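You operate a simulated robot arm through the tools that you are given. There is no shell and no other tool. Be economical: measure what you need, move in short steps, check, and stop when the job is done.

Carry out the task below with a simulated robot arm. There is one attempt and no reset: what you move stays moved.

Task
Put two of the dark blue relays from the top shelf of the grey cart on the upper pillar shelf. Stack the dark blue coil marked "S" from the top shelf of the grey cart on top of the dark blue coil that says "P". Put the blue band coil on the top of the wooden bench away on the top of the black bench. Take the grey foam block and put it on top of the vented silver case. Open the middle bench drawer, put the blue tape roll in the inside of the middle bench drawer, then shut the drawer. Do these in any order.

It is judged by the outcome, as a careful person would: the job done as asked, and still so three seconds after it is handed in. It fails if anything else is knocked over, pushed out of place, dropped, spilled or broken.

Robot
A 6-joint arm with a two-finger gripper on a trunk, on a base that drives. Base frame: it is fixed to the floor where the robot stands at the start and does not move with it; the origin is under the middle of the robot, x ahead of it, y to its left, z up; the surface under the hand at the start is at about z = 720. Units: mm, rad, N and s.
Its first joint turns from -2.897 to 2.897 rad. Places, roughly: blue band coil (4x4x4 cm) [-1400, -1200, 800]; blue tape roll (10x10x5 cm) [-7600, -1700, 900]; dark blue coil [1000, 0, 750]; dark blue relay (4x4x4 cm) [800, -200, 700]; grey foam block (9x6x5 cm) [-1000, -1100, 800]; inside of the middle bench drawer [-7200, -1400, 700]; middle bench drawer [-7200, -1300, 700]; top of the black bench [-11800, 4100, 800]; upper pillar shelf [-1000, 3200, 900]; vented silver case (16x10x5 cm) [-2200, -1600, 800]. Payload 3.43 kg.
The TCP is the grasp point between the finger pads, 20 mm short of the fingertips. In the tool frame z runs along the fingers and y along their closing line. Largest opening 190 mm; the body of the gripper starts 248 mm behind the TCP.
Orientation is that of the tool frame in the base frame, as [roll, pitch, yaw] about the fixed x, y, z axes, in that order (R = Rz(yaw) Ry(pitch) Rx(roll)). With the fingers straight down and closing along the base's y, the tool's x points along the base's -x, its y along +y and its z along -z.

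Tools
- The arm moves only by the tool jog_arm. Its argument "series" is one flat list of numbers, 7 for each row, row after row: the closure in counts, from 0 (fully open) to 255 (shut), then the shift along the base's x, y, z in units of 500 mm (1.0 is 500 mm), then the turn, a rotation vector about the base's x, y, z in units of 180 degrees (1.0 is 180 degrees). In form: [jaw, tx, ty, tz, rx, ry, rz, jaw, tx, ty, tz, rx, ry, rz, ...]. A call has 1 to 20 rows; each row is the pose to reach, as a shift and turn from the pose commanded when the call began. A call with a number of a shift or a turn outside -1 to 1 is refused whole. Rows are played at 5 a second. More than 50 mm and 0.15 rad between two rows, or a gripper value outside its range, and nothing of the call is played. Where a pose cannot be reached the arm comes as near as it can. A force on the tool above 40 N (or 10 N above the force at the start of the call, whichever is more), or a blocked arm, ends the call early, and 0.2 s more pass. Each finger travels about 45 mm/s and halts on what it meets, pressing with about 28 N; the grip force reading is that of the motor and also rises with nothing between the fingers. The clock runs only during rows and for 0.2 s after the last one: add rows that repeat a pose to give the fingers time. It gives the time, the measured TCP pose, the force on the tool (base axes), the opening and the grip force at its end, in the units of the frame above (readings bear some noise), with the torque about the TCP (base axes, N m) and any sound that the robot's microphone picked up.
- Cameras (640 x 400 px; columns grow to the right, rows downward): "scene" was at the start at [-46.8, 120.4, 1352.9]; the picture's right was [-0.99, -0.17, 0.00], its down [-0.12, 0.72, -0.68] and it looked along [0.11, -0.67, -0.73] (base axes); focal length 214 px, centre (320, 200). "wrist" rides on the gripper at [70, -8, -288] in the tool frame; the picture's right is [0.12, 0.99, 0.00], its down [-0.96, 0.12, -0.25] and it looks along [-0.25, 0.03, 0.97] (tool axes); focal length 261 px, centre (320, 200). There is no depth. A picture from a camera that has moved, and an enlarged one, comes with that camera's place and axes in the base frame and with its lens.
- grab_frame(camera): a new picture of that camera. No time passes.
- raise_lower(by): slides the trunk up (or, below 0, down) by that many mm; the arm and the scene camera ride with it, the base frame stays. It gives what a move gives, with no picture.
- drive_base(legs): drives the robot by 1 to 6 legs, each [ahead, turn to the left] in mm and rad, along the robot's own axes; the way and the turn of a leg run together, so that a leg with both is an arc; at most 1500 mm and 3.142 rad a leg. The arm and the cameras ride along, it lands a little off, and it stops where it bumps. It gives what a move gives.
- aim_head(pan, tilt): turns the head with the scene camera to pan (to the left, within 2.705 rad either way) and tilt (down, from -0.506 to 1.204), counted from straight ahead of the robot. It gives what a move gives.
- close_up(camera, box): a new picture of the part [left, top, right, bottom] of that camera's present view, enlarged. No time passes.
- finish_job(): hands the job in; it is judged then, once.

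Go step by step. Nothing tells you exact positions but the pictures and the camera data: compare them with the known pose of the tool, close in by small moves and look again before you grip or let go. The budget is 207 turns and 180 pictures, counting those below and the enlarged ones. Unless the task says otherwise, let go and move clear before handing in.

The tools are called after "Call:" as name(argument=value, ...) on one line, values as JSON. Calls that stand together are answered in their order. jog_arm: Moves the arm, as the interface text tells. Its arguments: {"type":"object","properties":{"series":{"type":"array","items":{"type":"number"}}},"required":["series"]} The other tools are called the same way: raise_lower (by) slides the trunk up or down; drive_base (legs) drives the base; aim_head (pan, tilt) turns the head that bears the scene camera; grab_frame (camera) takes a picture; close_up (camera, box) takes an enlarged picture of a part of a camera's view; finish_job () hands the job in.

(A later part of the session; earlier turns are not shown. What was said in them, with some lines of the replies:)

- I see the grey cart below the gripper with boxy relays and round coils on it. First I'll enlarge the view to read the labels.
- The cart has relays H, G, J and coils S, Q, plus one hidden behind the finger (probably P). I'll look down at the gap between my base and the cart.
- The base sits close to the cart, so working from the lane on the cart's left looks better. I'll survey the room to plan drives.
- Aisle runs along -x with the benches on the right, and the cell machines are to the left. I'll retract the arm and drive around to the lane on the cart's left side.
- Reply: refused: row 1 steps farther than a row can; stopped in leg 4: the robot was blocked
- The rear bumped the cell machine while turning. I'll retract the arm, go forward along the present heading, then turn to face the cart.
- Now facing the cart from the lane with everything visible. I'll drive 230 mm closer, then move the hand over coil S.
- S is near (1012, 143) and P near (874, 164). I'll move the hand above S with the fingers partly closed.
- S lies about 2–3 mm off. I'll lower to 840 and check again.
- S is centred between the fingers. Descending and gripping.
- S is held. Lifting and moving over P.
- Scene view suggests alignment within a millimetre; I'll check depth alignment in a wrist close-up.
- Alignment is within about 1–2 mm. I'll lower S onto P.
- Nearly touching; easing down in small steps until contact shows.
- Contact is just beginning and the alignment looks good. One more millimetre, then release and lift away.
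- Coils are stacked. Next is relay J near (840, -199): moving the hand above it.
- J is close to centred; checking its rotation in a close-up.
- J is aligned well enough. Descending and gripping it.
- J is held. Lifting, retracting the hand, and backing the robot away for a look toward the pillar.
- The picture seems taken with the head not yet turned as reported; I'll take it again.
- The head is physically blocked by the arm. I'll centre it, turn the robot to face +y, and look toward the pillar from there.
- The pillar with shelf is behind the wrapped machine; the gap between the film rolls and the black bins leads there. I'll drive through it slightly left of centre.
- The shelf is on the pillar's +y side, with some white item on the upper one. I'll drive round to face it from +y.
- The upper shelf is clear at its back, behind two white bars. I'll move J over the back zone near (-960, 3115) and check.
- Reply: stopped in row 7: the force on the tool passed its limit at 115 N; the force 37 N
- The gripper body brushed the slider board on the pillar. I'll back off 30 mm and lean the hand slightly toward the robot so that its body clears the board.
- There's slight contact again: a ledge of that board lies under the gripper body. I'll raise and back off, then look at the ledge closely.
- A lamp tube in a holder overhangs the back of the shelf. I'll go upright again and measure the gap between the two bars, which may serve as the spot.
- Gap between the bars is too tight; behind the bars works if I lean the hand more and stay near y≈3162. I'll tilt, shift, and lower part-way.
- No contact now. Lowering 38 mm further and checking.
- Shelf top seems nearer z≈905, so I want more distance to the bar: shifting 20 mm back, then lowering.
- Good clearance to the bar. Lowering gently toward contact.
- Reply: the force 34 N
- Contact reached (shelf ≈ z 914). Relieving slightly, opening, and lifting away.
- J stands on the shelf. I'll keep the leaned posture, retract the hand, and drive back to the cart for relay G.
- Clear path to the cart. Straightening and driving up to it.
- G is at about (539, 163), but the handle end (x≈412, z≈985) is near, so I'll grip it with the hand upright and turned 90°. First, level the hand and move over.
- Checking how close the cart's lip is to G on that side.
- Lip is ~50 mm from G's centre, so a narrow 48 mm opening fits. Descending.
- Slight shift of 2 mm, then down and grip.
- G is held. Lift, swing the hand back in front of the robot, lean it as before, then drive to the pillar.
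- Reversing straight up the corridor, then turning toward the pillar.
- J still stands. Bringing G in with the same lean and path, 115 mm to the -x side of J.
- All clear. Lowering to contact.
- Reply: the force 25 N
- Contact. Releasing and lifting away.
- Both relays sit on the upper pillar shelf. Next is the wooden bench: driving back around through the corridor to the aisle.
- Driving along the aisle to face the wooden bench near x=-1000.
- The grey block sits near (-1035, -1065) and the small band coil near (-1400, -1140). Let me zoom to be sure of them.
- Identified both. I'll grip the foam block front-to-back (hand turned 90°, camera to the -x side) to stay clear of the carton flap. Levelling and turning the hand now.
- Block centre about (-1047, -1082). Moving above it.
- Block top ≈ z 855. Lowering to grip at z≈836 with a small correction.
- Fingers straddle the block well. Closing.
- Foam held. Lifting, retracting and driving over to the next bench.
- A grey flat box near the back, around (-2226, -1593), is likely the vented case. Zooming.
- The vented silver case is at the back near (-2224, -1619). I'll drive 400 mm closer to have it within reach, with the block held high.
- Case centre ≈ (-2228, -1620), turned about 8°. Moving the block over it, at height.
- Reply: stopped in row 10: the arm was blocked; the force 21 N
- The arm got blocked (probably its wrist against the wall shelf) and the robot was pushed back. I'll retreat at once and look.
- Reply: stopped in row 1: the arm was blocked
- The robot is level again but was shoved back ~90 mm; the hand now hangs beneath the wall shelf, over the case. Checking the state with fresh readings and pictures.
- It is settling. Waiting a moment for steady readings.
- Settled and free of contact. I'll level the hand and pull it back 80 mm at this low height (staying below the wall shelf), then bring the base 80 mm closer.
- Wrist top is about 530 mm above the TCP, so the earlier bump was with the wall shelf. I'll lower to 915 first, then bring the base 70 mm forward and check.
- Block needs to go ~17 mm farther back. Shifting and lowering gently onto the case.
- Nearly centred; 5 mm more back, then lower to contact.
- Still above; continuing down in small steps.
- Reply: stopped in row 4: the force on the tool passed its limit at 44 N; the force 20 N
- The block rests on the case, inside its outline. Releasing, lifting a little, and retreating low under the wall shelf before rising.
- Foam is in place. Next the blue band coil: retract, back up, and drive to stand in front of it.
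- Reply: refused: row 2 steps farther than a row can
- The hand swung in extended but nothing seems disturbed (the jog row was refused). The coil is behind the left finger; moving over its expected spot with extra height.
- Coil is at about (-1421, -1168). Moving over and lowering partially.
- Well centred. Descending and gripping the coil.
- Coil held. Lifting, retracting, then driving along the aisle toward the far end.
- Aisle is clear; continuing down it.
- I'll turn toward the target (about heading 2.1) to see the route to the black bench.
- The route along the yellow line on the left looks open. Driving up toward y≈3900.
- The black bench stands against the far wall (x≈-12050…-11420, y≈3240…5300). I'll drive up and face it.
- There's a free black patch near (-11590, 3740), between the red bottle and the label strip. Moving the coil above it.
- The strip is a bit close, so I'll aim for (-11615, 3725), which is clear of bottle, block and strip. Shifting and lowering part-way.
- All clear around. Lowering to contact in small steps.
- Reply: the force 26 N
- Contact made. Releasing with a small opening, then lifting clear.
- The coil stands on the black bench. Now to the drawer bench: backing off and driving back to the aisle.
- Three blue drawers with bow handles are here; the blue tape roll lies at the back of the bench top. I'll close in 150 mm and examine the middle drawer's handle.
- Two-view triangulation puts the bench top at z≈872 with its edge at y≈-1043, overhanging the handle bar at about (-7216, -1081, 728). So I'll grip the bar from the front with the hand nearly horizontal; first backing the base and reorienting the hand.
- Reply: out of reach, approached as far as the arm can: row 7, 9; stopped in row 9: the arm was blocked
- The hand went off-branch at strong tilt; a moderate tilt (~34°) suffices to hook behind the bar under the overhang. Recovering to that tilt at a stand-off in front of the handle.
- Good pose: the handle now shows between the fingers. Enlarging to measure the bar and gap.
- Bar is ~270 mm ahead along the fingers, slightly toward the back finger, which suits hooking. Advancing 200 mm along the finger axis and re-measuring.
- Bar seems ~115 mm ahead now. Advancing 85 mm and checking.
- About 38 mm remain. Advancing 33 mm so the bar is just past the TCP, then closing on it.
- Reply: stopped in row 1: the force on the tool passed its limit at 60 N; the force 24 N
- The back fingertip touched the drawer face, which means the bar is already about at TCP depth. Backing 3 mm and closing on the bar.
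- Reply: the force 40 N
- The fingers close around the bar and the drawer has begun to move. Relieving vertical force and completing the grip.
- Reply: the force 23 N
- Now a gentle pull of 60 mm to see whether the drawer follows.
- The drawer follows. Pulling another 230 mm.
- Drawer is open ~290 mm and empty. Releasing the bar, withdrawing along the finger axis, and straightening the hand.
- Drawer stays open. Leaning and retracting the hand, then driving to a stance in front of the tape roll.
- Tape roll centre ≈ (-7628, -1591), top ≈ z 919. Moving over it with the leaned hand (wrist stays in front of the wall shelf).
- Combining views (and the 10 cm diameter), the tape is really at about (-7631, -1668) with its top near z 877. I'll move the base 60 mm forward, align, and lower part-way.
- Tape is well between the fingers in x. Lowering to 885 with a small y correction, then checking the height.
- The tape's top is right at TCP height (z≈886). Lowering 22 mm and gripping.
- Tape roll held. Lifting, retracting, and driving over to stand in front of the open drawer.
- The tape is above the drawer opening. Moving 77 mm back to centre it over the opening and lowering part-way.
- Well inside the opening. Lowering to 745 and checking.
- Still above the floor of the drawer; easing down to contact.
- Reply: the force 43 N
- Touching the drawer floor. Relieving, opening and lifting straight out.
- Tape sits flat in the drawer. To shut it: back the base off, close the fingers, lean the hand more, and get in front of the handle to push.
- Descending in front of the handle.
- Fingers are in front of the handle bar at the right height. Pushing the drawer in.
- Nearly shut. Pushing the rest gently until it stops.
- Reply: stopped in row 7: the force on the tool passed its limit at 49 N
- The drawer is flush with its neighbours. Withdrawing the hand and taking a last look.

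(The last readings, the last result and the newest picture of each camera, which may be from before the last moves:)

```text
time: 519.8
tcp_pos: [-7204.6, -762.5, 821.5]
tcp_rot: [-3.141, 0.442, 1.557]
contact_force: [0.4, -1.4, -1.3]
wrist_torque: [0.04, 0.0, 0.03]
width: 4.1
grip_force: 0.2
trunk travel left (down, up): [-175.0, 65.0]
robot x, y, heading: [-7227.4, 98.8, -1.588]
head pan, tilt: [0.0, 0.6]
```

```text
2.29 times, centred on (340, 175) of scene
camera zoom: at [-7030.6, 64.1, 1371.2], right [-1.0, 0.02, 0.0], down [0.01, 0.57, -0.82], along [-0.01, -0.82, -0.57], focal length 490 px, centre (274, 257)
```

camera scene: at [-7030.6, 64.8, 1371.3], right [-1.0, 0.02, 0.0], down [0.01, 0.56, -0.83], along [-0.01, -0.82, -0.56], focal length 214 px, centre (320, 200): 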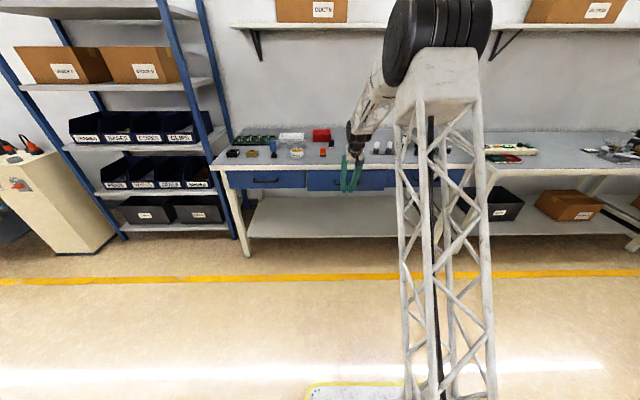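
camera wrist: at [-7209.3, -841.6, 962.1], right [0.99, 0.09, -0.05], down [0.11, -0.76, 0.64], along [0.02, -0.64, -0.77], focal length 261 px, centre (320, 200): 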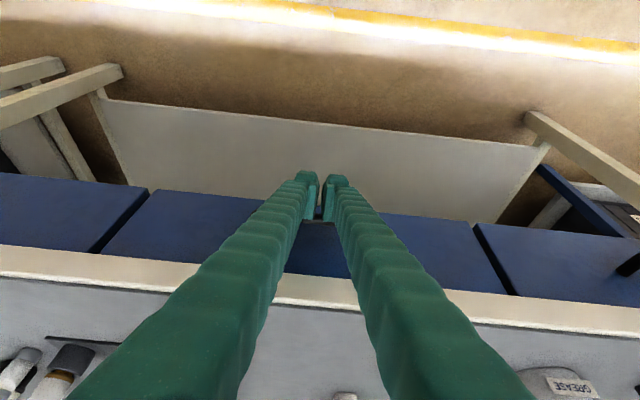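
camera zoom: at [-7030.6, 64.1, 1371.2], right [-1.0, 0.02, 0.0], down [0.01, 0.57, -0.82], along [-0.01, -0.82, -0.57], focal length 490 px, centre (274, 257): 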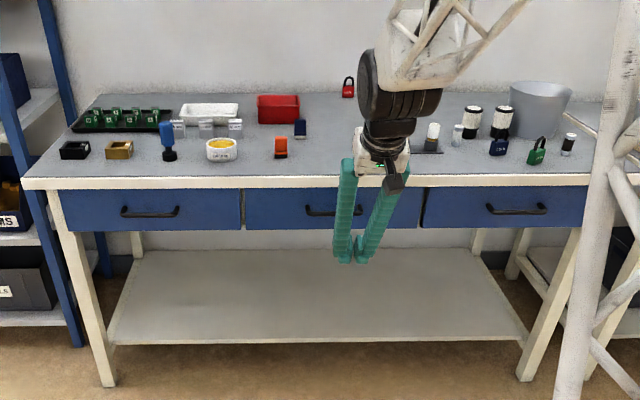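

The drawer is shut with the tape inside, the hand is clear, and the other four jobs were checked as they were done. Handing in.

Call:
finish_job()

```text
The job is handed in.
```

I did all five tasks and handed the job in:

- **Relays:** J and G stand on the upper pillar shelf.
- **Coils:** S is stacked on P on the cart.
- **Blue band coil:** it stands on the black bench.
- **Foam block:** it rests on the vented silver case.
- **Tape roll:** it lies flat in the middle bench drawer, which is shut.

I bumped into things four times. The base touched a cell machine while turning, and the gripper touched the lamp holder on the pillar twice (115 N the first time). The arm also hit something over the silver case, probably the wall shelf, which pushed the robot back about 90 mm. I saw nothing fallen or out of place, but I didn't go back to check each spot closely.
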